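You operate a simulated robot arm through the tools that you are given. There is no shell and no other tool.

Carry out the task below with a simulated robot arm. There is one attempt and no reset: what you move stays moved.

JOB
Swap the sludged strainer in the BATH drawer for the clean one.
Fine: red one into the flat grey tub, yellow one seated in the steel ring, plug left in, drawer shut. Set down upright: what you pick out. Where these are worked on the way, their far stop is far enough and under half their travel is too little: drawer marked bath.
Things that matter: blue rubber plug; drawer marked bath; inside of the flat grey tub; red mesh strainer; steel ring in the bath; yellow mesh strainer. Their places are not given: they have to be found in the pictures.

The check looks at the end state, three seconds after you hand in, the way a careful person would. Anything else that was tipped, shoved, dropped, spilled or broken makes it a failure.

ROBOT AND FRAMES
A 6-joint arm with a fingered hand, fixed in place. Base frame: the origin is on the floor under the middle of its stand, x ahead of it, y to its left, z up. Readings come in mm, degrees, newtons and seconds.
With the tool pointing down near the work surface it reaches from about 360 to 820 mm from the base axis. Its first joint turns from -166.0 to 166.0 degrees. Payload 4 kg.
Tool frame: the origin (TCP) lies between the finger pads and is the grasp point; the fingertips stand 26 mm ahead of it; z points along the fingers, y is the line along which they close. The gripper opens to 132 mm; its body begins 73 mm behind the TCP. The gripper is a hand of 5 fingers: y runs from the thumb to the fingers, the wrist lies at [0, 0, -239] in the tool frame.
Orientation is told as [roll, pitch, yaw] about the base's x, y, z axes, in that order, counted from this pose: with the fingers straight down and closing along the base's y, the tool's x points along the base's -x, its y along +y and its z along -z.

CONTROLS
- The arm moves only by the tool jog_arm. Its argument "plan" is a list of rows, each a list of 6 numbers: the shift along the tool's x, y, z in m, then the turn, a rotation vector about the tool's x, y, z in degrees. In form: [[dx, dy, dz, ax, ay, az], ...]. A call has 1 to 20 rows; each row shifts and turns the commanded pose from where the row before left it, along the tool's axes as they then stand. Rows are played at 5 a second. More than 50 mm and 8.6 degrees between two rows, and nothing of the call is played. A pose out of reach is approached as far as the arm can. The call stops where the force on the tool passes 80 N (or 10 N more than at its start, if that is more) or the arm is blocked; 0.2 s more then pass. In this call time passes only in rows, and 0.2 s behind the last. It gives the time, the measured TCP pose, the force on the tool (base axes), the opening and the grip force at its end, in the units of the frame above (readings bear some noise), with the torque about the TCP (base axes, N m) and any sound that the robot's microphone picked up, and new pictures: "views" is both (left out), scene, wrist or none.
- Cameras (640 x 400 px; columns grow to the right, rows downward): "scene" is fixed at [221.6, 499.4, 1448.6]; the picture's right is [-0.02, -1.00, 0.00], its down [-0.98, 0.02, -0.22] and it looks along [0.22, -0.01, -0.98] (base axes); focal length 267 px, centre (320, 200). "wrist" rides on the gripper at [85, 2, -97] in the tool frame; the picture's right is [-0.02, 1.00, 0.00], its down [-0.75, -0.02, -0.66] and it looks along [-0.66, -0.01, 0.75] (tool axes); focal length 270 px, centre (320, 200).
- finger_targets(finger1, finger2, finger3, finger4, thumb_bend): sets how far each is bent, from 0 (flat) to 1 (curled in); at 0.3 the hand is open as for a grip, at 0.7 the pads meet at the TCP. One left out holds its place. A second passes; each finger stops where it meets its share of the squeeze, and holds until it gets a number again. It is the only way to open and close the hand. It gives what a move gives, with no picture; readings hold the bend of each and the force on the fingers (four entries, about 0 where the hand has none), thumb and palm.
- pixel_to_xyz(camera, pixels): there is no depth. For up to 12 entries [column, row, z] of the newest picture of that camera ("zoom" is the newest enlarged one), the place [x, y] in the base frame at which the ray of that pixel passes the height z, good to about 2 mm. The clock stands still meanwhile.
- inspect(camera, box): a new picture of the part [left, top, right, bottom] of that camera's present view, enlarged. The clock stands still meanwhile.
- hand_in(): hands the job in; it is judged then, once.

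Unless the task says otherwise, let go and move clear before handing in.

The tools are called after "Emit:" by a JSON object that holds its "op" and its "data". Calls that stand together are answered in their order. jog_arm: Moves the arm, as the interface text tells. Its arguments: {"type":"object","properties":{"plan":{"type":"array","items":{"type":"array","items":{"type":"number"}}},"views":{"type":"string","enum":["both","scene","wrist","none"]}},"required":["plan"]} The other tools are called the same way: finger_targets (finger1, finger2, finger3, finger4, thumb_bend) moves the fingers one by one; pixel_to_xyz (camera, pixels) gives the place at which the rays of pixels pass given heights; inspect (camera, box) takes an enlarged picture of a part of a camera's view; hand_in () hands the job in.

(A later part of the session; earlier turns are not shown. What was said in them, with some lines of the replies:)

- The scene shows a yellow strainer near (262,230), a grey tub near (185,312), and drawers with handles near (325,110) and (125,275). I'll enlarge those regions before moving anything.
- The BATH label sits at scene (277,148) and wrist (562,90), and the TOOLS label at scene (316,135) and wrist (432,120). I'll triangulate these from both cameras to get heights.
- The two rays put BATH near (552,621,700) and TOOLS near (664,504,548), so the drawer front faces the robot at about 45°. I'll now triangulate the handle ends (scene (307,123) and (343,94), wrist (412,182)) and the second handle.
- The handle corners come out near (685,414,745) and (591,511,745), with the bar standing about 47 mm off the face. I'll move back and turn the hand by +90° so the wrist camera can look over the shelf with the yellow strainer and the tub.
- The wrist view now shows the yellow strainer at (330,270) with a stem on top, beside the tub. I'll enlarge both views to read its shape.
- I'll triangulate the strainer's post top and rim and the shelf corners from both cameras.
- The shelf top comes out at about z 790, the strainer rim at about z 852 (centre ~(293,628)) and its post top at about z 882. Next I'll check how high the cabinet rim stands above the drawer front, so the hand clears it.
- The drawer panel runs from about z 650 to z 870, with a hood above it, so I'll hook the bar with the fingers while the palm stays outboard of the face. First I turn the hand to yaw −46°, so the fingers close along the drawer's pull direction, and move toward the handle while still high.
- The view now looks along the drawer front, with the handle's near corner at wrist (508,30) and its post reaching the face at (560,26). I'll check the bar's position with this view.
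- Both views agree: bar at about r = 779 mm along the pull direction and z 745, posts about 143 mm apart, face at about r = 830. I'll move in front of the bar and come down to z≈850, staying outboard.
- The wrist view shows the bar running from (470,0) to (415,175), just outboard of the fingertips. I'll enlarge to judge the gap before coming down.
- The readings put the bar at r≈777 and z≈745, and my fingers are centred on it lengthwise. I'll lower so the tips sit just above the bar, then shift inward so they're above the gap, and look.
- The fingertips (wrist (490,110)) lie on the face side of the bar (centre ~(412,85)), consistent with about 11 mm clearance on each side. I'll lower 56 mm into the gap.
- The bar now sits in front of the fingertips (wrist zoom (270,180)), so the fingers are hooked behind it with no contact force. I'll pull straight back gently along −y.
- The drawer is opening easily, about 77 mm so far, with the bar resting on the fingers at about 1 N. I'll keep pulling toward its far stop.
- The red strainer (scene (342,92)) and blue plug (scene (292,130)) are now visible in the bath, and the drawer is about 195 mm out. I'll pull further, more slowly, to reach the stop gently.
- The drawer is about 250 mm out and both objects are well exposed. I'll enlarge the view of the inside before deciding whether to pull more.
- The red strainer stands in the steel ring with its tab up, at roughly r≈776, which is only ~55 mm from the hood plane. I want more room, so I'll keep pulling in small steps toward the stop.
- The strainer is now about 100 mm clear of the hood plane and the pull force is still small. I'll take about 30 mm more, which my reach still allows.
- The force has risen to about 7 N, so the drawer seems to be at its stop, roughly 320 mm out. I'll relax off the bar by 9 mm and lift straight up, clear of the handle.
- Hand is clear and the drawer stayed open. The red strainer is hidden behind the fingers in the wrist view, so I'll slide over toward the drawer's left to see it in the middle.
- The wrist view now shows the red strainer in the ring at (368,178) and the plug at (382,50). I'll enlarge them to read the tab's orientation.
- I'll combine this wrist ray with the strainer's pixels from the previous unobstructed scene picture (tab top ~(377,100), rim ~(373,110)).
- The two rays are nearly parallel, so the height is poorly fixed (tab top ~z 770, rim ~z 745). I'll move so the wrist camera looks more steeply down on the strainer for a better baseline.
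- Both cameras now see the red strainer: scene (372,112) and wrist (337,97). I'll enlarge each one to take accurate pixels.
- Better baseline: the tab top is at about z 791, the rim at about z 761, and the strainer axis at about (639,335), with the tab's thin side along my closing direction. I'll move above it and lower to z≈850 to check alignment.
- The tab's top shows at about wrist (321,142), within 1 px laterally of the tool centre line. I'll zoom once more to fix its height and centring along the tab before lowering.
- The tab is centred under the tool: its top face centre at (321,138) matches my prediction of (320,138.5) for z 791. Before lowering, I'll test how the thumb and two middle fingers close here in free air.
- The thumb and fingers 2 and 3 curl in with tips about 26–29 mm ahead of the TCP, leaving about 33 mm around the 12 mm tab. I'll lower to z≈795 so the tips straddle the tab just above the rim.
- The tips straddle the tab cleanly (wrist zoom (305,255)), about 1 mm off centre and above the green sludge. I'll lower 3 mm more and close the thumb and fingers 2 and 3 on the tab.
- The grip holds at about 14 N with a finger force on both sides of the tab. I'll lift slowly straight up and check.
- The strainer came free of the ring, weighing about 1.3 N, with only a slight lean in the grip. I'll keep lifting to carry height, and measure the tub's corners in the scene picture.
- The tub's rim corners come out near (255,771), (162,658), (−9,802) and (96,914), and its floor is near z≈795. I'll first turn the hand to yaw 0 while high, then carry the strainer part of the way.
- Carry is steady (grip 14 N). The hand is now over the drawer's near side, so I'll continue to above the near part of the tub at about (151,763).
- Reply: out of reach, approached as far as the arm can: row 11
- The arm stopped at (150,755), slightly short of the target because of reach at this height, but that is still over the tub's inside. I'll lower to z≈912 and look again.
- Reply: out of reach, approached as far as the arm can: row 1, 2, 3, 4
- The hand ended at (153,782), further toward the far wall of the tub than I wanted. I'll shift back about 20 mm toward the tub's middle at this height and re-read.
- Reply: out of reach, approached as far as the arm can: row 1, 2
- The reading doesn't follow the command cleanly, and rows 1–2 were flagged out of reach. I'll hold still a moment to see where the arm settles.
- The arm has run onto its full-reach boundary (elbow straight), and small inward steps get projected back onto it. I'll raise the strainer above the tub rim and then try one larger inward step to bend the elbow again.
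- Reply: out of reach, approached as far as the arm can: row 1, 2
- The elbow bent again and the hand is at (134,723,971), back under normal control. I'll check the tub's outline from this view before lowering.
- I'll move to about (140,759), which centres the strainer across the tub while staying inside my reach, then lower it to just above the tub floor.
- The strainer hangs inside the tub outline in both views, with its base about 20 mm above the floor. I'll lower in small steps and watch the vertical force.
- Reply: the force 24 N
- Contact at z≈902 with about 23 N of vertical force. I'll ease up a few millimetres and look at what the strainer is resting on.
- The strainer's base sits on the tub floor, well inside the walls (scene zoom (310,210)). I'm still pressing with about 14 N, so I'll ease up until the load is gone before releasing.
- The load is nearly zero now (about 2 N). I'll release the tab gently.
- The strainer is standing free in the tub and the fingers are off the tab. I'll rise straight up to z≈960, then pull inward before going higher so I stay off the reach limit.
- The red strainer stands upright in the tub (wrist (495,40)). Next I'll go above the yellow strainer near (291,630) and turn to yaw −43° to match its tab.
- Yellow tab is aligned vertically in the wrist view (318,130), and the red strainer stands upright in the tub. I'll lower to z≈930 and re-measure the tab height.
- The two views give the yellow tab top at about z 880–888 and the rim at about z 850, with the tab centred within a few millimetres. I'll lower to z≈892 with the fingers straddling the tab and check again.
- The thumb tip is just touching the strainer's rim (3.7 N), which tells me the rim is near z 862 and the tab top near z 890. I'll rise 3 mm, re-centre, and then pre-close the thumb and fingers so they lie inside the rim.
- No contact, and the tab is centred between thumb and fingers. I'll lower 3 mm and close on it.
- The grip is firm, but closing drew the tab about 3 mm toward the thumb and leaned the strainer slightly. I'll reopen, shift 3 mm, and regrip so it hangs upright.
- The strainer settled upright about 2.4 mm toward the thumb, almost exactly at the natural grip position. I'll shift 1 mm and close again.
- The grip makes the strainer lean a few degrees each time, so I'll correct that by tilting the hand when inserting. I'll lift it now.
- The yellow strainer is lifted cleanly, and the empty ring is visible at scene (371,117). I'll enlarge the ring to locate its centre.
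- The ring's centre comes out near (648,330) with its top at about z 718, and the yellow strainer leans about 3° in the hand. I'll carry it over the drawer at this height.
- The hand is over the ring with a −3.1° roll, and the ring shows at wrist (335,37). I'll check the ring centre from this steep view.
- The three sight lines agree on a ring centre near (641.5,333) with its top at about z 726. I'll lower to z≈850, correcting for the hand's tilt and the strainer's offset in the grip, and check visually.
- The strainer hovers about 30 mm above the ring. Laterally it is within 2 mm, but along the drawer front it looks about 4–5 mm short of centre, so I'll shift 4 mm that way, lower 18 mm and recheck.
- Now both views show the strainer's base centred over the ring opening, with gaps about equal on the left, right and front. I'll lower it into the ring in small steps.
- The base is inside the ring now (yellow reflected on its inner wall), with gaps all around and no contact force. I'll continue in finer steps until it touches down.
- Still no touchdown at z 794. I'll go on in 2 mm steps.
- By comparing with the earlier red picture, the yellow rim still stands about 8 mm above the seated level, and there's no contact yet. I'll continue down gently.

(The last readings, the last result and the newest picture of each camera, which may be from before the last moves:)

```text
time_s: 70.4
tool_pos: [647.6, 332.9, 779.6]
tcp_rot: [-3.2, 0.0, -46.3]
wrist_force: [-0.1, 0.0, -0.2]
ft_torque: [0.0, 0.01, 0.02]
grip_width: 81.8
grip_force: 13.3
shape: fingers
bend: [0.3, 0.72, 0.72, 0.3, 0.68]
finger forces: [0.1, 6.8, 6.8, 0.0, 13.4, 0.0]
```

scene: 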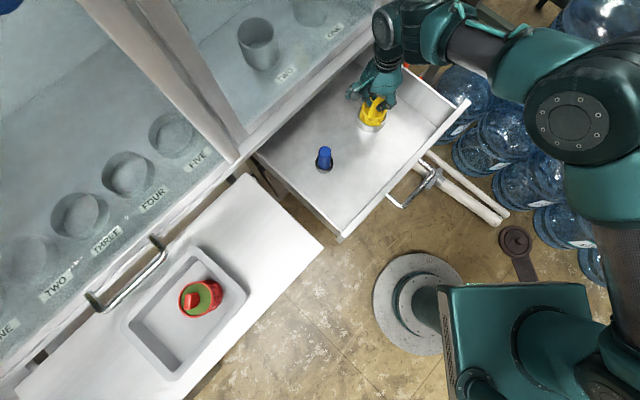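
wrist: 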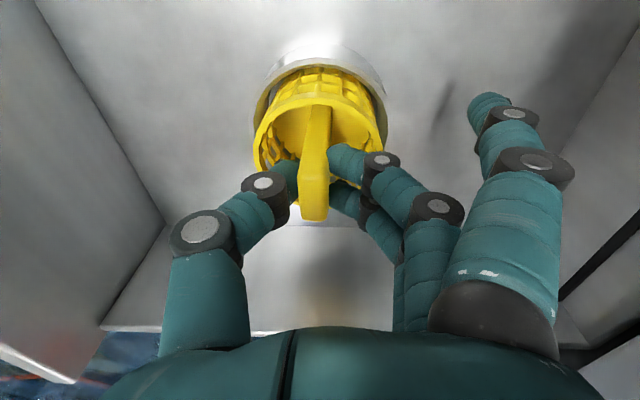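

Still free at z≈780, so I'll take further 2 mm steps with a check after each one.

Emit:
{"op": "jog_arm", "data": {"plan": [[0, 0.0001, 0.002, 0, 0, 0], [0, 0, 0, 0, 0, 0]], "views": "none"}}

Emit:
{"op": "jog_arm", "data": {"plan": [[0, 0.0001, 0.002, 0, 0, 0], [0, 0, 0, 0, 0, 0]], "views": "both"}}

Emit:
{"op": "inspect", "data": {"camera": "scene", "box": [345, 85, 400, 140]}}

Emit:
{"op": "inspect", "data": {"camera": "wrist", "box": [250, 20, 400, 240]}}

```text
time_s: 71.0
tool_pos: [647.1, 333.8, 780.1]
tcp_rot: [-3.1, 0.1, -46.4]
wrist_force: [0.7, -1.4, 8.1]
ft_torque: [-0.06, 0.01, 0.01]
grip_width: 81.6
grip_force: 15.0
shape: fingers
bend: [0.3, 0.73, 0.73, 0.3, 0.68]
finger forces: [0.0, 7.9, 7.9, 0.0, 15.0, 0.0]
```

```text
time_s: 71.6
tool_pos: [646.3, 333.4, 778.4]
tcp_rot: [-3.0, 0.0, -46.4]
wrist_force: [2.0, -1.0, 18.9]
ft_torque: [-0.06, 0.06, -0.02]
grip_width: 81.7
grip_force: 18.4
shape: fingers
bend: [0.3, 0.73, 0.73, 0.3, 0.69]
finger forces: [0.0, 9.3, 9.2, 0.1, 17.5, 0.0]
```

scene: 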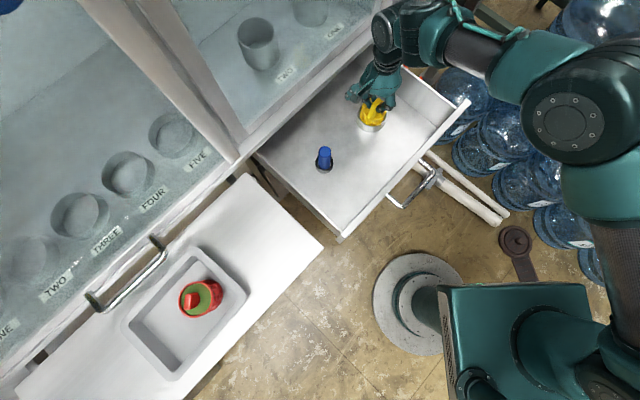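
wrist: 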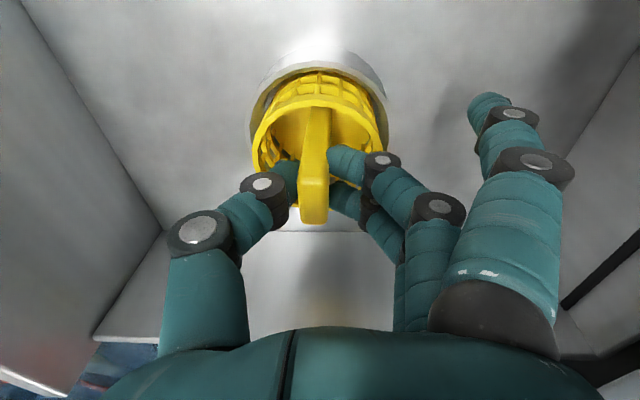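

```text
7.27 times, centred on (372, 112) of scene
```

zoom: 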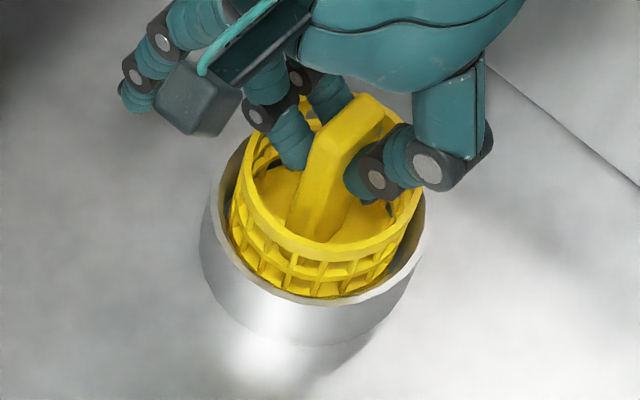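

```text
1.82 times, centred on (325, 130) of wrist
```

zoom: 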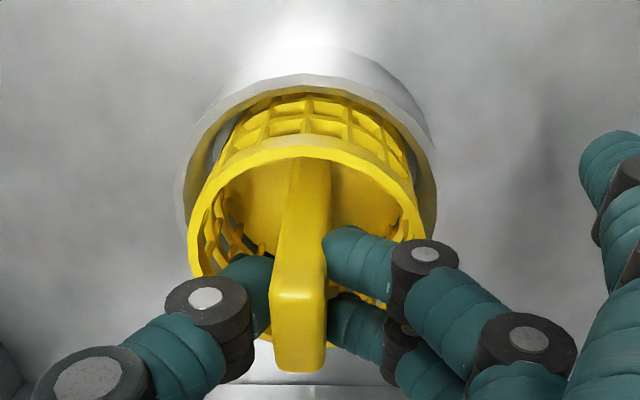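

Touchdown at z≈780; the rim's left edge in the scene (360,110) now matches the red strainer's seated position (361,109). I'll ease off the 19 N before releasing.

Emit:
{"op": "jog_arm", "data": {"plan": [[0, 0, -0.003, 0, 0, 0], [0, 0, 0, 0, 0, 0]], "views": "none"}}

```text
time_s: 72.2
tool_pos: [647.1, 333.4, 779.4]
tcp_rot: [-3.3, 0.0, -46.3]
wrist_force: [1.5, 0.8, 5.8]
ft_torque: [0.04, -0.03, 0.02]
grip_width: 81.6
grip_force: 14.3
shape: fingers
bend: [0.3, 0.73, 0.73, 0.3, 0.69]
finger forces: [0.1, 7.9, 7.8, 0.0, 13.9, 0.0]
```

Emit:
{"op": "jog_arm", "data": {"plan": [[0, 0, -0.0012, 0, 0, 0], [0, 0, 0, 0, 0, 0]], "views": "none"}}

Emit:
{"op": "finger_targets", "data": {"finger2": 0.62, "finger3": 0.62, "thumb_bend": 0.6}}

Emit:
{"op": "inspect", "data": {"camera": "scene", "box": [345, 85, 400, 140]}}

Emit:
{"op": "inspect", "data": {"camera": "wrist", "box": [250, 20, 400, 240]}}

```text
time_s: 72.8
tool_pos: [647.0, 332.8, 780.3]
tcp_rot: [-3.2, 0.1, -46.3]
wrist_force: [0.2, 0.2, -1.1]
ft_torque: [0.0, 0.0, 0.0]
grip_width: 81.9
grip_force: 12.6
shape: fingers
bend: [0.3, 0.73, 0.73, 0.3, 0.69]
finger forces: [0.0, 6.3, 6.4, 0.0, 12.7, 0.1]
```

```text
time_s: 73.8
tool_pos: [647.0, 333.3, 781.8]
tcp_rot: [-3.1, 0.1, -46.2]
wrist_force: [-0.5, 0.0, 7.2]
ft_torque: [0.07, -0.05, 0.0]
grip_width: 89.9
grip_force: 3.8
shape: fingers
bend: [0.3, 0.64, 0.64, 0.3, 0.6]
finger forces: [0.1, 3.3, 3.4, 0.0, 0.0, 0.0]
```

```text
7.27 times, centred on (372, 112) of scene
```

zoom: 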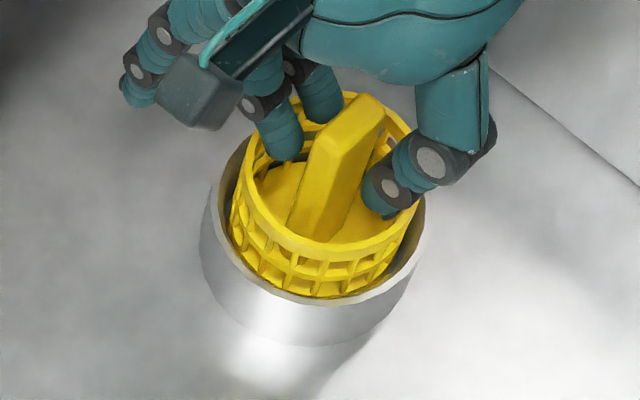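

```text
1.82 times, centred on (325, 130) of wrist
```

zoom: 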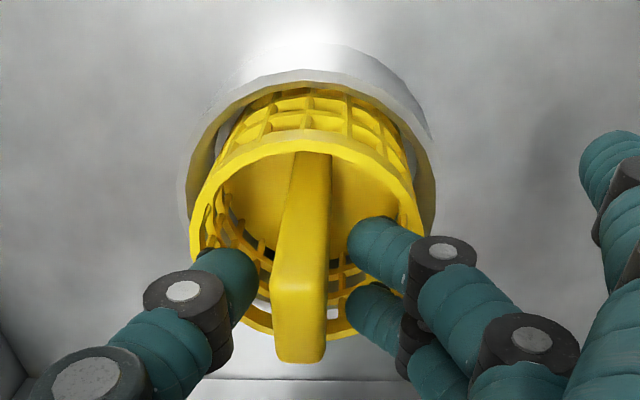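

The opened fingers 2 and 3 are pressing the rim from inside (3.3 N each). I'll curl them back slightly to sit between tab and rim, then lift straight out.

Emit:
{"op": "finger_targets", "data": {"finger2": 0.66, "finger3": 0.66}}

Emit:
{"op": "inspect", "data": {"camera": "wrist", "box": [250, 20, 400, 240]}}

```text
time_s: 74.8
tool_pos: [647.3, 332.6, 781.3]
tcp_rot: [-3.2, 0.0, -46.3]
wrist_force: [-0.2, 0.3, 0.1]
ft_torque: [0.01, 0.03, 0.03]
grip_width: 90.1
grip_force: 0.0
shape: fingers
bend: [0.3, 0.66, 0.66, 0.3, 0.6]
finger forces: [0.1, 0.0, 0.1, 0.0, 0.1, 0.1]
```

```text
1.82 times, centred on (325, 130) of wrist
```

zoom: 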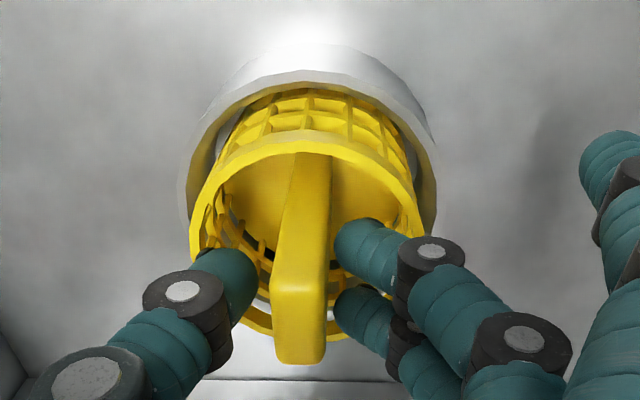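

All finger forces are zero now. I'll lift straight up, slowly at first, to clear the tab.

Emit:
{"op": "jog_arm", "data": {"plan": [[0, -0.0003, -0.005, 0, 0, 0], [0, -0.0004, -0.008, 0, 0, 0], [0, -0.0006, -0.01, 0, 0, 0], [0, -0.0006, -0.012, 0, 0, 0], [0, -0.0008, -0.015, 0, 0, 0], [0, -0.001, -0.02, 0, 0, 0], [0, 0, 0, 0, 0, 0]], "views": "both"}}

Emit:
{"op": "inspect", "data": {"camera": "wrist", "box": [250, 20, 400, 240]}}

Emit:
{"op": "inspect", "data": {"camera": "scene", "box": [345, 85, 400, 140]}}

```text
time_s: 76.4
tool_pos: [646.9, 332.9, 852.0]
tcp_rot: [-3.2, 0.0, -46.3]
wrist_force: [-0.2, 0.7, 0.1]
ft_torque: [-0.01, 0.01, -0.01]
grip_width: 90.5
grip_force: 0.0
shape: fingers
bend: [0.3, 0.66, 0.66, 0.3, 0.6]
finger forces: [0.0, 0.0, 0.1, 0.0, 0.1, 0.0]
```

scene: 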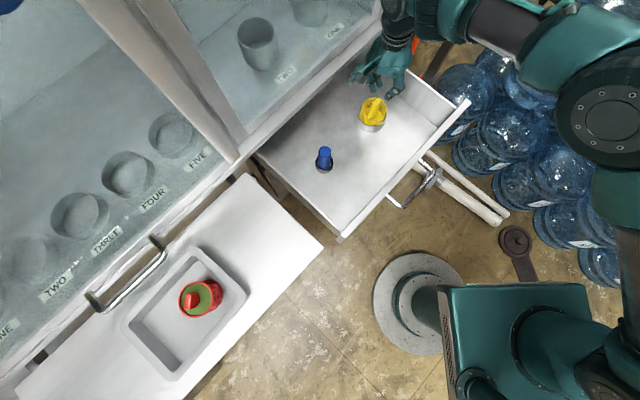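
wrist: 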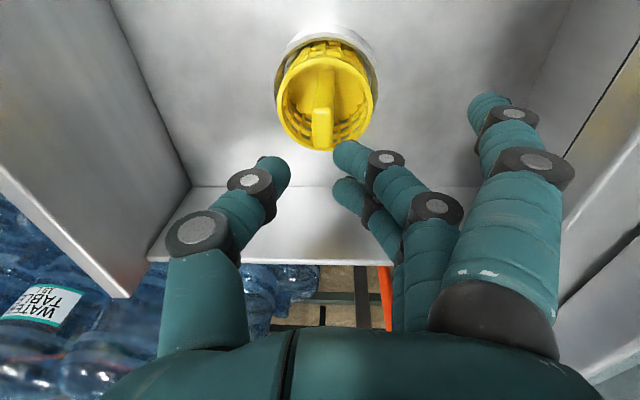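

```text
1.82 times, centred on (325, 130) of wrist
```

zoom: 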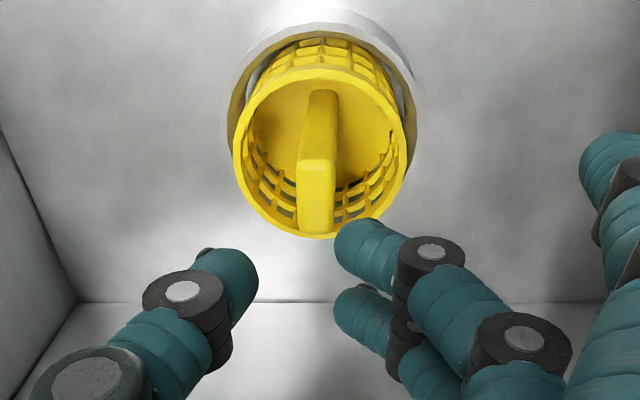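

```text
7.27 times, centred on (372, 112) of scene
```

zoom: 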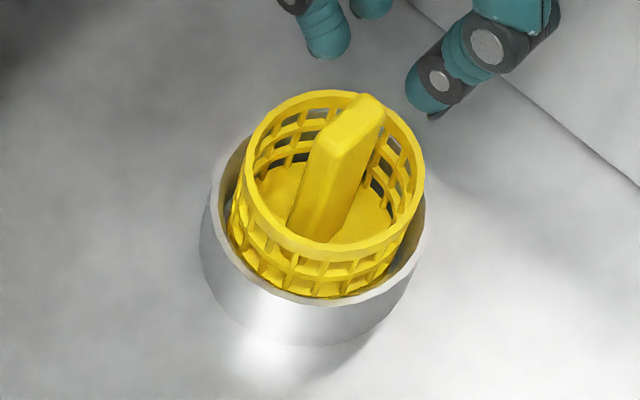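

The yellow strainer stands upright and centred in the ring at the same height the red one had, and the plug is untouched. Now I'll lift clear, level the hand and move out in front of the drawer handle to push it shut.

Emit:
{"op": "jog_arm", "data": {"plan": [[0, -0.0018, -0.033, 0, 0, 0], [0, -0.0018, -0.035, 0, 0, 0], [0, -0.0018, -0.035, 0, 0, 0], [0, -0.0018, -0.035, 0, 0, 0], [0, 0, 0, -3.2, 0, 0], [0.019, -0.045, 0, 0, 0, 0], [0.019, -0.045, 0, 0, 0, 0], [0.019, -0.045, 0, 0, 0, 0], [0.019, -0.045, 0, 0, 0, 0], [0.012, -0.04, 0, 0, 0, 0], [0, 0, 0, 0, 0, 0]], "views": "both"}}

Emit:
{"op": "inspect", "data": {"camera": "scene", "box": [370, 130, 470, 230]}}

Emit:
{"op": "inspect", "data": {"camera": "scene", "box": [250, 50, 490, 250]}}

```text
time_s: 78.8
tool_pos: [425.6, 246.6, 987.6]
tcp_rot: [0.0, -0.1, -46.2]
wrist_force: [-0.7, 0.5, -0.4]
ft_torque: [0.05, -0.02, 0.0]
grip_width: 90.5
grip_force: 0.1
shape: fingers
bend: [0.3, 0.66, 0.66, 0.3, 0.6]
finger forces: [0.0, 0.0, 0.0, 0.0, 0.0, 0.0]
```

scene: 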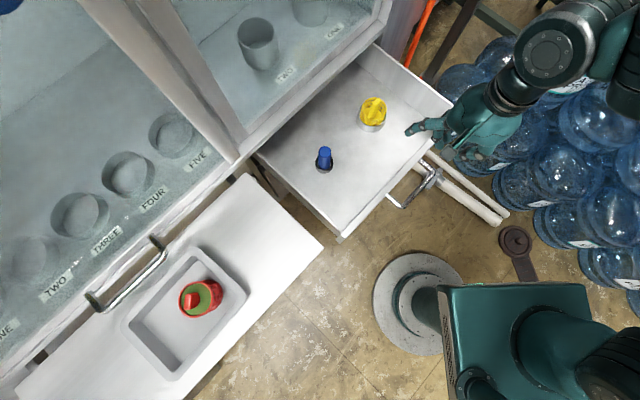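
wrist: 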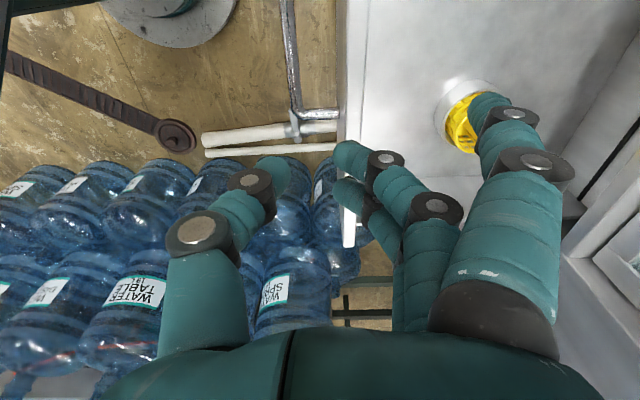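

```text
4.00 times, centred on (420, 180) of scene
```

zoom: 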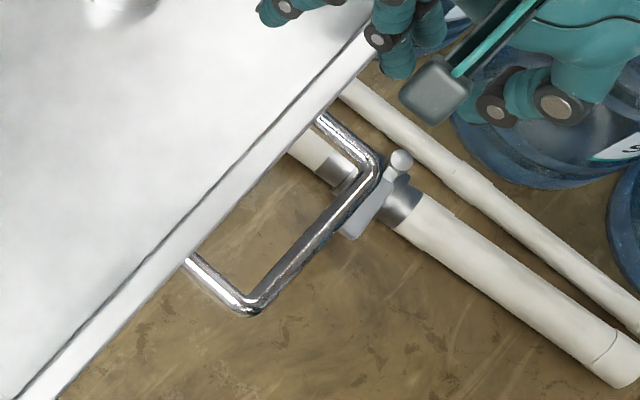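

```text
2.00 times, centred on (370, 150) of scene
```

zoom: 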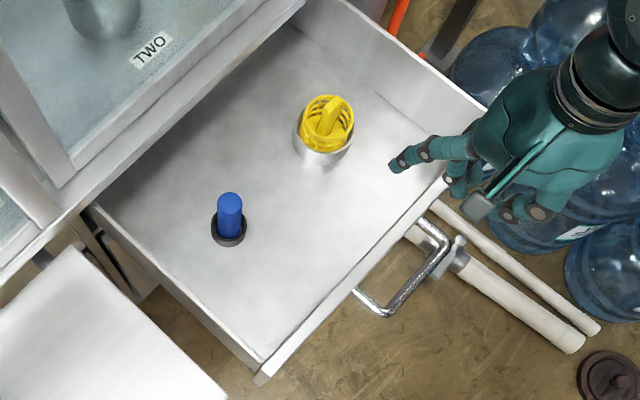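

The handle's corners are at scene (402.5,207.5) and (433,172). I'll locate the bar, and meanwhile curl all fingers so their knuckles can push it.

Emit:
{"op": "pixel_to_xyz", "data": {"camera": "scene", "pixels": [[402.5, 207.5, 745], [433, 172, 745], [418, 190, 745]]}}

Emit:
{"op": "finger_targets", "data": {"finger1": 0.62, "finger2": 0.62, "finger3": 0.62, "finger4": 0.62, "thumb_bend": 0.6}}

Emit:
{"op": "inspect", "data": {"camera": "wrist", "box": [100, 0, 600, 330]}}

```text
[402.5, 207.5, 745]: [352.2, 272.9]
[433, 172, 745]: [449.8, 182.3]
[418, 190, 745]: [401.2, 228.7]
```

```text
time_s: 79.8
tool_pos: [426.1, 245.3, 987.4]
tcp_rot: [0.0, -0.1, -46.3]
wrist_force: [-0.9, 0.1, 0.1]
ft_torque: [0.0, 0.01, -0.02]
grip_width: 42.8
grip_force: 0.0
shape: fingers
bend: [0.62, 0.62, 0.62, 0.62, 0.6]
finger forces: [0.0, 0.0, 0.1, 0.1, 0.0, 0.1]
```

```text
1.21 times, centred on (350, 165) of wrist
```

zoom: 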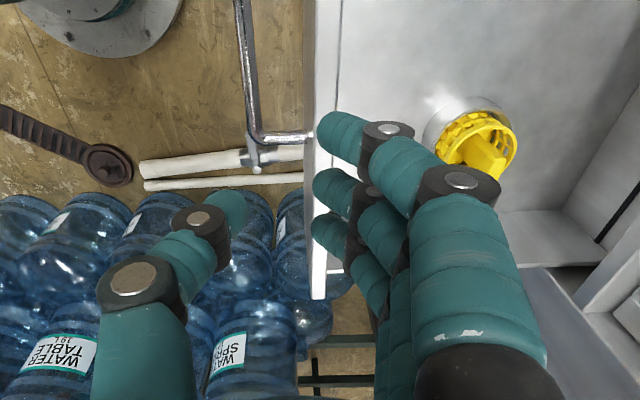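

The bar is at about r≈447, t≈115, and with the fingers curled the knuckles stand about 64 mm out at 15 mm above the TCP. I'll move out in front of the bar and come down so the knuckles face it.

Emit:
{"op": "jog_arm", "data": {"plan": [[0.0027, -0.038, 0, 0, 0, 0], [0.0027, -0.038, 0, 0, 0, 0], [0.0027, -0.038, 0, 0, 0, 0], [0, 0, 0.045, 0, 0, 0], [0, 0, 0.045, 0, 0, 0], [0, 0, 0.045, 0, 0, 0], [0, 0, 0.045, 0, 0, 0], [0, 0, 0.03, 0, 0, 0], [0, 0, 0, 0, 0, 0]], "views": "both"}}

Emit:
{"op": "inspect", "data": {"camera": "scene", "box": [370, 130, 490, 250]}}

Emit:
{"op": "inspect", "data": {"camera": "wrist", "box": [100, 0, 600, 330]}}

```text
time_s: 81.8
tool_pos: [340.6, 173.1, 778.0]
tcp_rot: [0.0, 0.0, -46.3]
wrist_force: [0.6, 0.1, -0.5]
ft_torque: [0.01, 0.04, -0.02]
grip_width: 42.6
grip_force: 0.1
shape: fingers
bend: [0.62, 0.62, 0.62, 0.62, 0.6]
finger forces: [0.1, 0.1, 0.0, 0.1, 0.0, 0.1]
```

scene: 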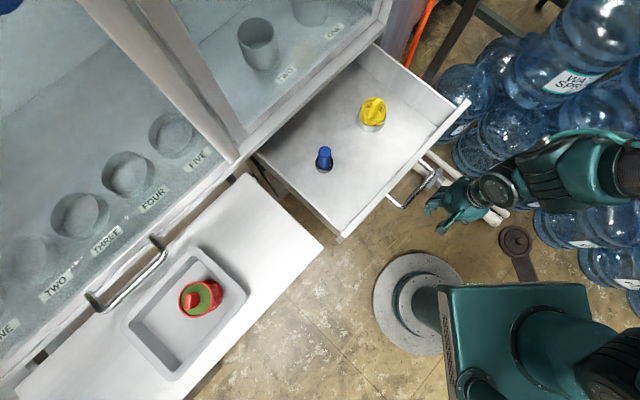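
wrist: 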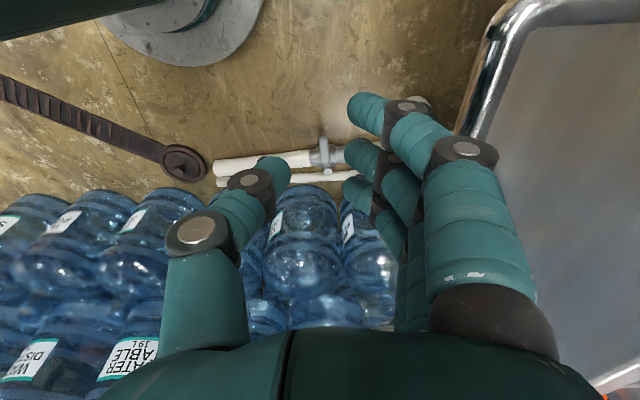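

```text
3.33 times, centred on (430, 190) of scene
```

zoom: 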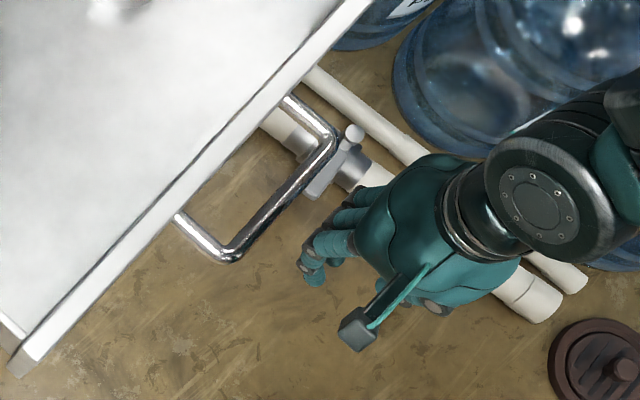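

```text
1.21 times, centred on (350, 165) of wrist
```

zoom: 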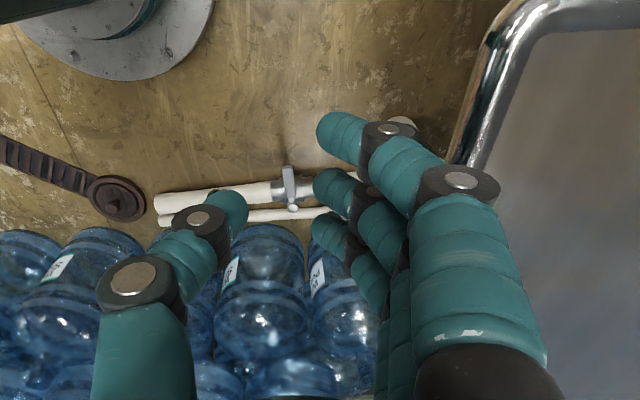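

The hand is in front of the bar with about 10 mm of clearance. I'll lower to z≈730 so the knuckles are level with it.

Emit:
{"op": "jog_arm", "data": {"plan": [[0, 0, 0.016, 0, 0, 0], [0, 0, 0.016, 0, 0, 0], [0, 0, 0.016, 0, 0, 0], [0, 0, 0, 0, 0, 0]], "views": "both"}}

Emit:
{"op": "inspect", "data": {"camera": "wrist", "box": [100, 0, 600, 330]}}

```text
time_s: 82.8
tool_pos: [338.3, 173.5, 729.4]
tcp_rot: [0.0, 0.0, -46.3]
wrist_force: [-0.2, 0.6, 0.3]
ft_torque: [0.01, -0.03, 0.0]
grip_width: 43.0
grip_force: 0.0
shape: fingers
bend: [0.62, 0.62, 0.62, 0.62, 0.6]
finger forces: [0.0, 0.1, 0.0, 0.0, 0.1, 0.1]
```

scene: 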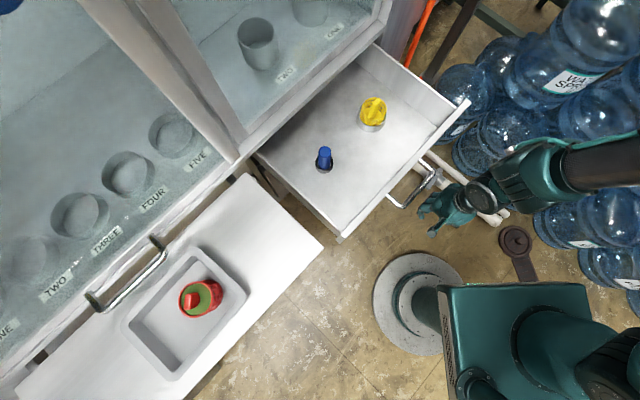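
wrist: 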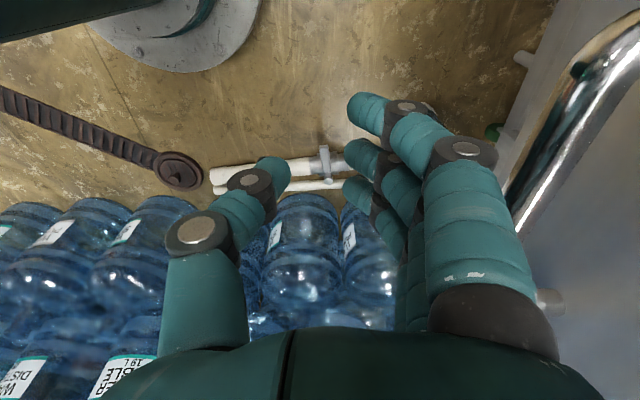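

```text
1.21 times, centred on (350, 165) of wrist
```

zoom: 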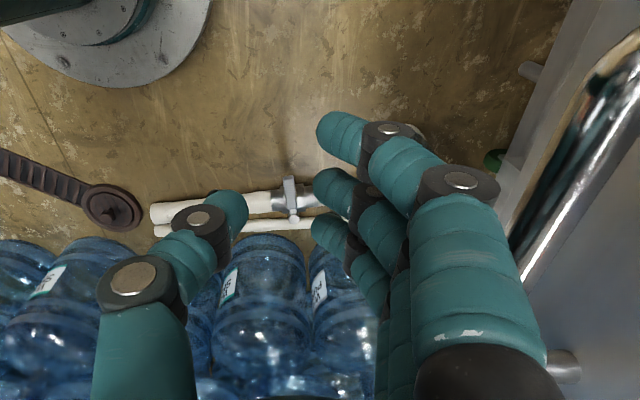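

The bar lies just beside the knuckles at the same level. I'll push gently inward, starting slowly so the contact doesn't jolt the drawer.

Emit:
{"op": "jog_arm", "data": {"plan": [[0, 0.006, 0, 0, 0, 0], [0, 0.006, 0, 0, 0, 0], [0, 0.006, 0, 0, 0, 0], [0, 0.006, 0, 0, 0, 0], [0, 0.007, 0, 0, 0, 0], [0, 0.008, 0, 0, 0, 0], [0, 0.009, 0, 0, 0, 0], [0, 0.01, 0, 0, 0, 0], [0, 0.01, 0, 0, 0, 0]], "views": "both"}}

```text
time_s: 84.8
tool_pos: [388.0, 219.3, 731.0]
tcp_rot: [0.0, 0.0, -46.3]
wrist_force: [-1.2, -1.1, -0.6]
ft_torque: [0.04, 0.0, 0.09]
grip_width: 41.4
grip_force: 0.4
shape: fingers
bend: [0.63, 0.62, 0.62, 0.62, 0.6]
finger forces: [1.3, 0.1, 0.0, 0.1, 0.0, 0.0]
```

scene: 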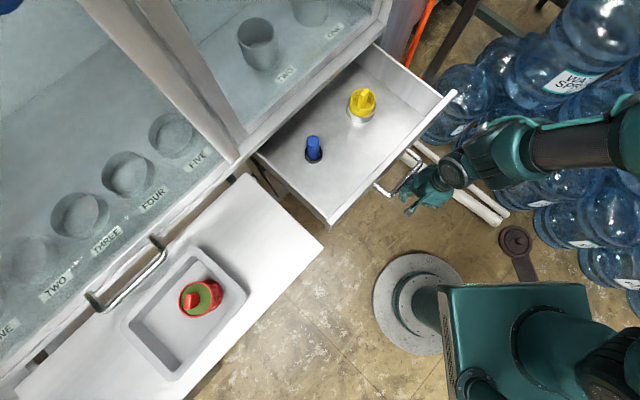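
wrist: 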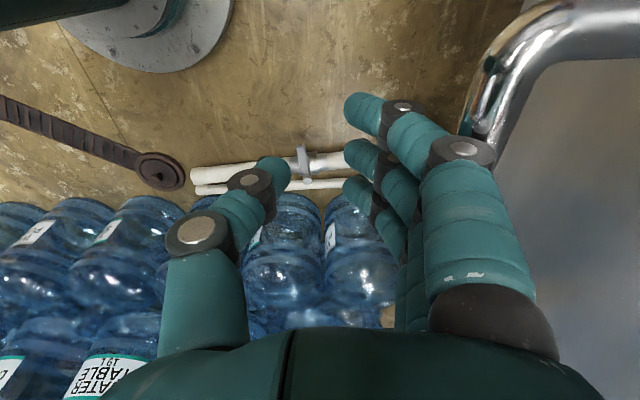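

The drawer is sliding in with about 1.3 N on finger 1, and the strainer and plug are steady. I'll continue pushing at the same gentle pace.

Emit:
{"op": "jog_arm", "data": {"plan": [[0, 0.01, 0, 0, 0, 0], [0, 0.011, 0, 0, 0, 0], [0, 0.011, 0, 0, 0, 0], [0, 0.011, 0, 0, 0, 0], [0, 0.011, 0, 0, 0, 0], [0, 0.011, 0, 0, 0, 0], [0, 0.011, 0, 0, 0, 0], [0, 0.011, 0, 0, 0, 0], [0, 0.011, 0, 0, 0, 0], [0, 0.011, 0, 0, 0, 0], [0, 0.011, 0, 0, 0, 0]], "views": "both"}}

```text
time_s: 87.2
tool_pos: [476.3, 302.7, 730.4]
tcp_rot: [0.1, 0.0, -46.3]
wrist_force: [-0.1, -1.4, 0.3]
ft_torque: [0.07, -0.02, 0.0]
grip_width: 41.4
grip_force: 0.4
shape: fingers
bend: [0.63, 0.62, 0.62, 0.62, 0.6]
finger forces: [1.2, 0.1, 0.0, 0.0, 0.0, 0.0]
```

scene: 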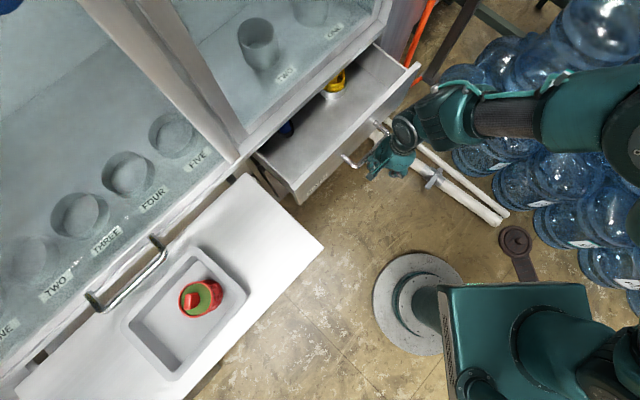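
wrist: 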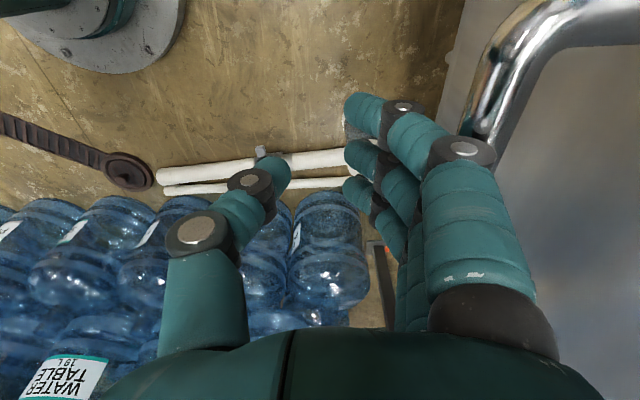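

The drawer continues smoothly and is more than half closed. I'll push on another 110 mm.

Emit:
{"op": "jog_arm", "data": {"plan": [[0, 0.011, 0, 0, 0, 0], [0, 0.011, 0, 0, 0, 0], [0, 0.011, 0, 0, 0, 0], [0, 0.011, 0, 0, 0, 0], [0, 0.011, 0, 0, 0, 0], [0, 0.011, 0, 0, 0, 0], [0, 0.011, 0, 0, 0, 0], [0, 0.011, 0, 0, 0, 0], [0, 0.011, 0, 0, 0, 0], [0, 0.011, 0, 0, 0, 0]], "views": "both"}}

```text
time_s: 89.4
tool_pos: [554.2, 378.2, 731.6]
tcp_rot: [0.0, -0.1, -46.3]
wrist_force: [-1.3, -1.7, 0.1]
ft_torque: [0.12, -0.05, 0.03]
grip_width: 41.1
grip_force: 1.0
shape: fingers
bend: [0.63, 0.62, 0.62, 0.62, 0.6]
finger forces: [1.6, 0.4, 0.1, 0.0, 0.0, 0.1]
```

scene: 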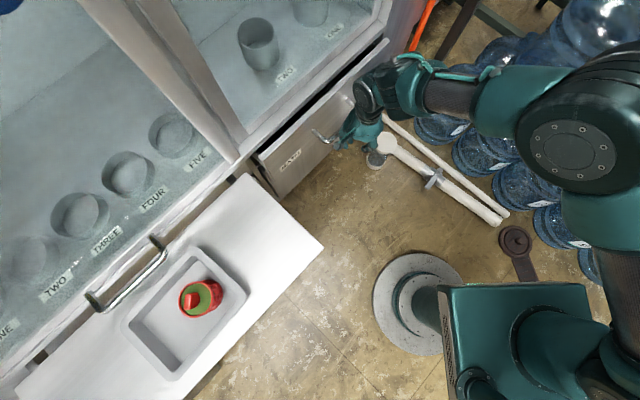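
wrist: 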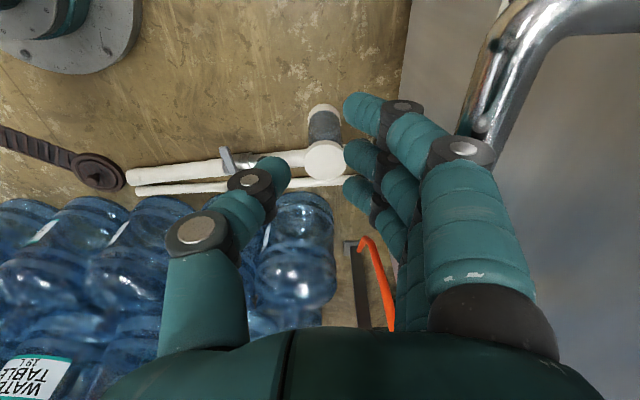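

About 45 mm remain. I'll slow down for the last stretch.

Emit:
{"op": "jog_arm", "data": {"plan": [[0, 0.007, 0, 0, 0, 0], [0, 0.006, 0, 0, 0, 0], [0, 0.006, 0, 0, 0, 0], [0, 0.006, 0, 0, 0, 0], [0, 0.005, 0, 0, 0, 0], [0, 0.005, 0, 0, 0, 0]], "views": "scene"}}

Emit:
{"op": "inspect", "data": {"camera": "scene", "box": [240, 30, 400, 190]}}

```text
time_s: 90.8
tool_pos: [581.1, 402.2, 731.0]
tcp_rot: [0.0, 0.0, -46.4]
wrist_force: [-1.5, -1.4, 0.0]
ft_torque: [0.04, -0.04, 0.07]
grip_width: 40.7
grip_force: 1.8
shape: fingers
bend: [0.63, 0.62, 0.62, 0.62, 0.6]
finger forces: [1.9, 0.5, 0.0, 0.1, 0.1, 0.1]
```

scene: 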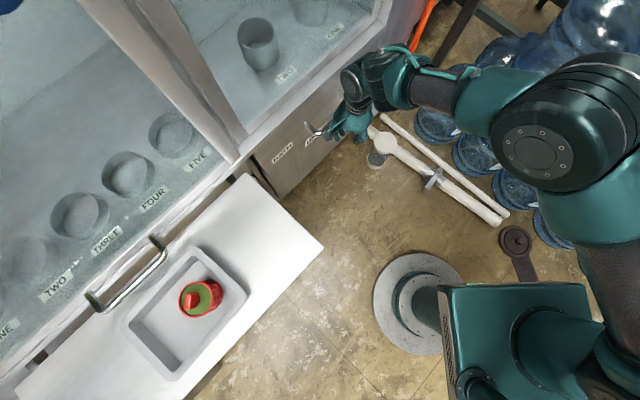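

```text
2.50 times, centred on (320, 110) of scene
```

zoom: 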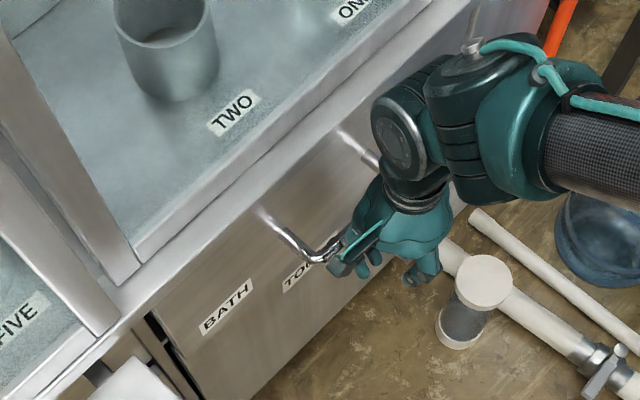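

The label and handle (scene (284,153) and (323,133)) still sit about 30 mm short of their original closed positions. I'll keep pushing in smaller steps and watch the force.

Emit:
{"op": "jog_arm", "data": {"plan": [[0, 0.005, 0, 0, 0, 0], [0, 0.005, 0, 0, 0, 0], [0, 0.005, 0, 0, 0, 0], [0, 0.004, 0, 0, 0, 0], [0, 0, 0, 0, 0, 0]], "views": "scene"}}

Emit:
{"op": "inspect", "data": {"camera": "scene", "box": [240, 30, 400, 190]}}

```text
time_s: 92.0
tool_pos: [593.3, 413.8, 731.0]
tcp_rot: [0.1, 0.0, -46.3]
wrist_force: [-0.7, -2.1, 0.4]
ft_torque: [0.07, -0.07, 0.01]
grip_width: 41.1
grip_force: 0.9
shape: fingers
bend: [0.63, 0.62, 0.62, 0.62, 0.6]
finger forces: [1.8, 0.5, 0.0, 0.0, 0.1, 0.0]
```

scene: 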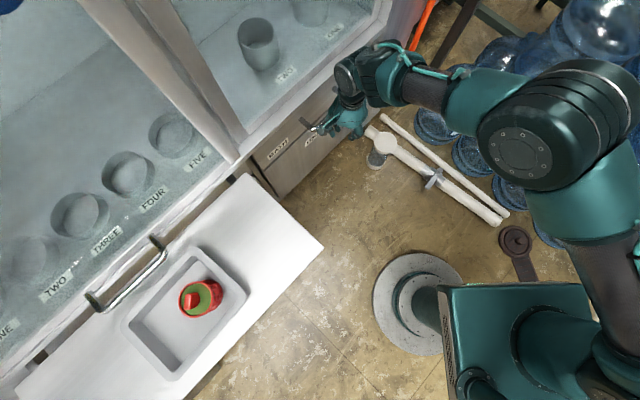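

```text
2.50 times, centred on (320, 110) of scene
```

zoom: 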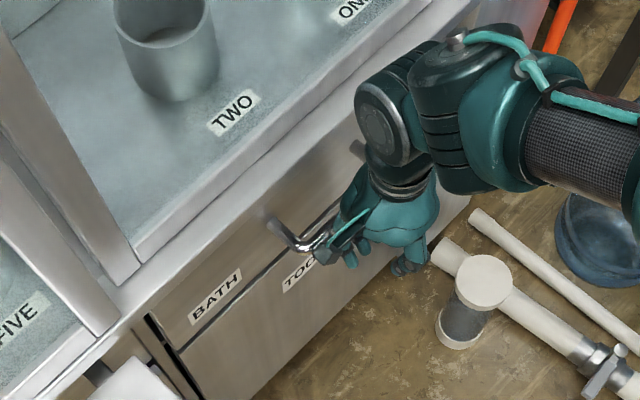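

The BATH label is at (278,149) versus (277,148) originally, so only a few millimetres remain. I'll push in 2 mm steps until the drawer seats.

Emit:
{"op": "jog_arm", "data": {"plan": [[0, 0.002, 0, 0, 0, 0], [0, 0.002, 0, 0, 0, 0], [0, 0.002, 0, 0, 0, 0], [0, 0, 0, 0, 0, 0]], "views": "none"}}

```text
time_s: 93.0
tool_pos: [598.0, 418.7, 730.9]
tcp_rot: [0.0, 0.0, -46.5]
wrist_force: [-9.6, -13.4, 10.1]
ft_torque: [0.66, -0.33, 0.12]
grip_width: 39.0
grip_force: 8.8
shape: fingers
bend: [0.63, 0.63, 0.63, 0.62, 0.6]
finger forces: [8.2, 5.8, 3.0, 1.2, 0.0, 0.0]
```

The force jumped to about 16 N, so the drawer has met its stop. I'll compare the picture with the original closed state.

Emit:
{"op": "inspect", "data": {"camera": "scene", "box": [220, 40, 420, 220]}}

Emit:
{"op": "inspect", "data": {"camera": "scene", "box": [290, 70, 370, 150]}}

```text
2.22 times, centred on (320, 130) of scene
```

zoom: 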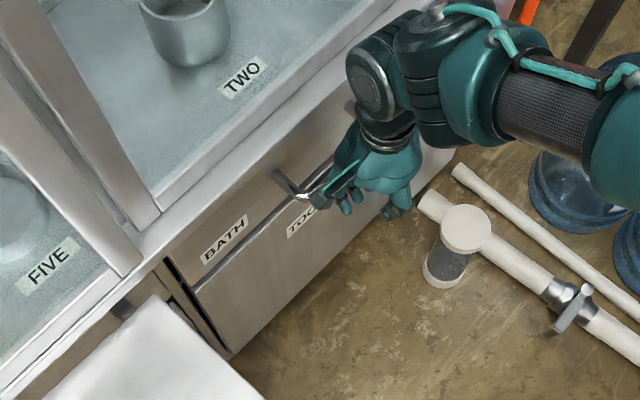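

```text
5.00 times, centred on (330, 110) of scene
```

zoom: 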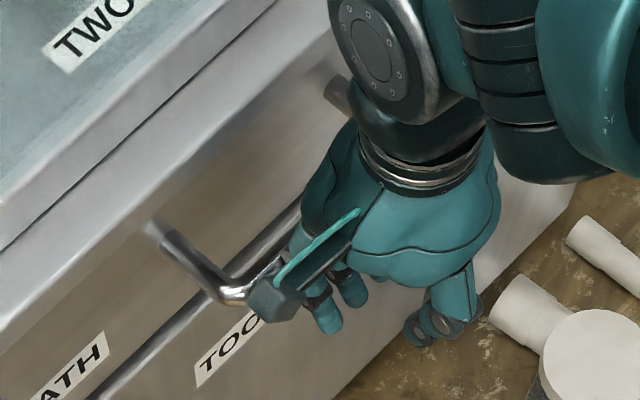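

The BATH label and handle match their original positions exactly, so the drawer is shut. I'll back the hand straight away from the bar and then rise clear.

Emit:
{"op": "jog_arm", "data": {"plan": [[0, -0.005, 0, 0, 0, 0], [0, -0.015, 0, 0, 0, 0], [0, -0.03, 0, 0, 0, 0], [0, -0.035, 0, 0, 0, 0], [0, -0.035, 0, 0, 0, 0], [0, 0, -0.04, 0, 0, 0], [0, 0, -0.045, 0, 0, 0], [0, 0, -0.045, 0, 0, 0], [0, 0, -0.045, 0, 0, 0], [0, 0, -0.045, 0, 0, 0], [0, 0, -0.045, 0, 0, 0], [0, 0, 0, 0, 0, 0]], "views": "both"}}

Emit:
{"op": "inspect", "data": {"camera": "scene", "box": [220, 40, 420, 220]}}

Emit:
{"op": "inspect", "data": {"camera": "scene", "box": [100, 230, 300, 400]}}

```text
time_s: 95.6
tool_pos: [510.3, 338.3, 998.1]
tcp_rot: [0.0, 0.0, -46.4]
wrist_force: [-0.2, 0.0, -0.2]
ft_torque: [-0.02, 0.03, 0.01]
grip_width: 42.2
grip_force: 0.1
shape: fingers
bend: [0.62, 0.62, 0.62, 0.62, 0.6]
finger forces: [0.0, 0.1, 0.0, 0.1, 0.0, 0.0]
```

scene: 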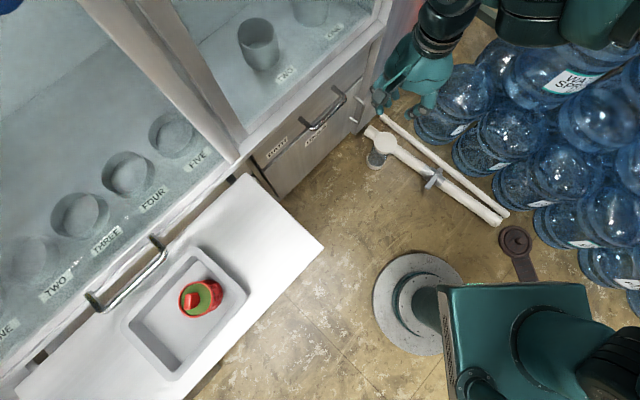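
wrist: 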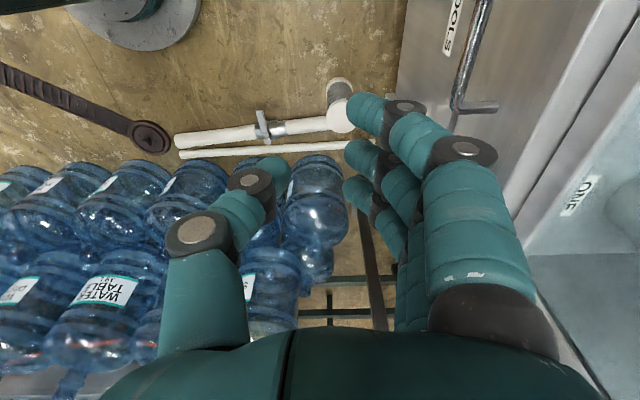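

```text
2.22 times, centred on (320, 130) of scene
```

zoom: 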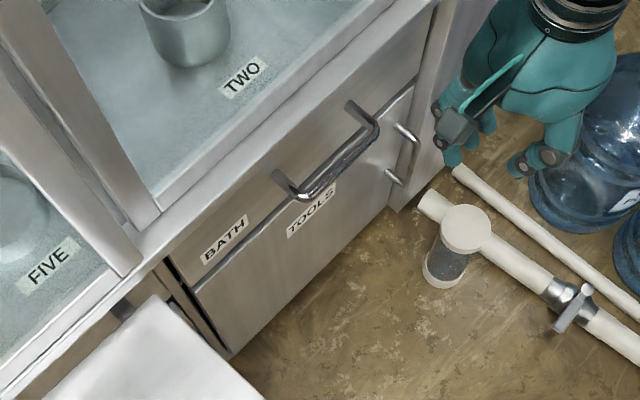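

```text
2.35 times, centred on (200, 315) of scene
```

zoom: 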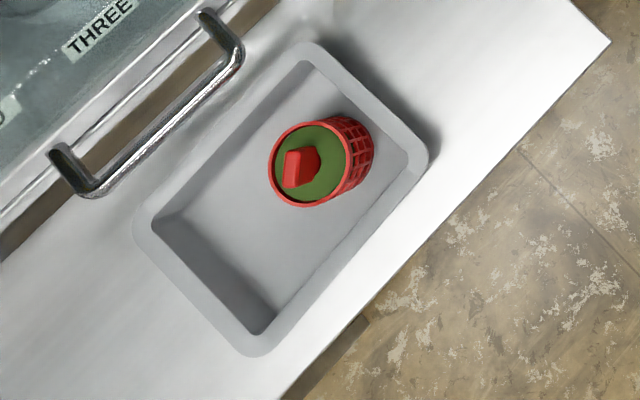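

The drawer looks identical to its original shut state. The red strainer stands upright inside the grey tub, the yellow one was seated in the ring with the plug untouched, and the hand is clear. I'm handing in.

Emit:
{"op": "hand_in", "data": {}}

```text
The job is handed in.
```

The strainers are swapped and the job is handed in; I don't have a result from the check yet.

- **Red strainer:** it stands upright on the floor of the flat grey tub, clear of the walls.
- **Yellow strainer:** it was upright and centred in the steel ring, at the same height the red one had sat. I last saw it part-way through closing the drawer. I couldn't see inside after that, but nothing caught on the way in.
- **Plug:** I never touched the blue plug, and it was in place when last visible.
- **Drawer:** I pulled it about 320 mm, to what felt like its far stop. It is now shut, with its label and handle back where they started in the picture.

Nothing else was visibly moved or knocked. While I was placing the red strainer, the arm ran onto its reach limit above the tub, so I lifted and repositioned before setting it down. When I let go of the yellow strainer, two fingers pressed lightly on its rim. It stayed upright and seated.
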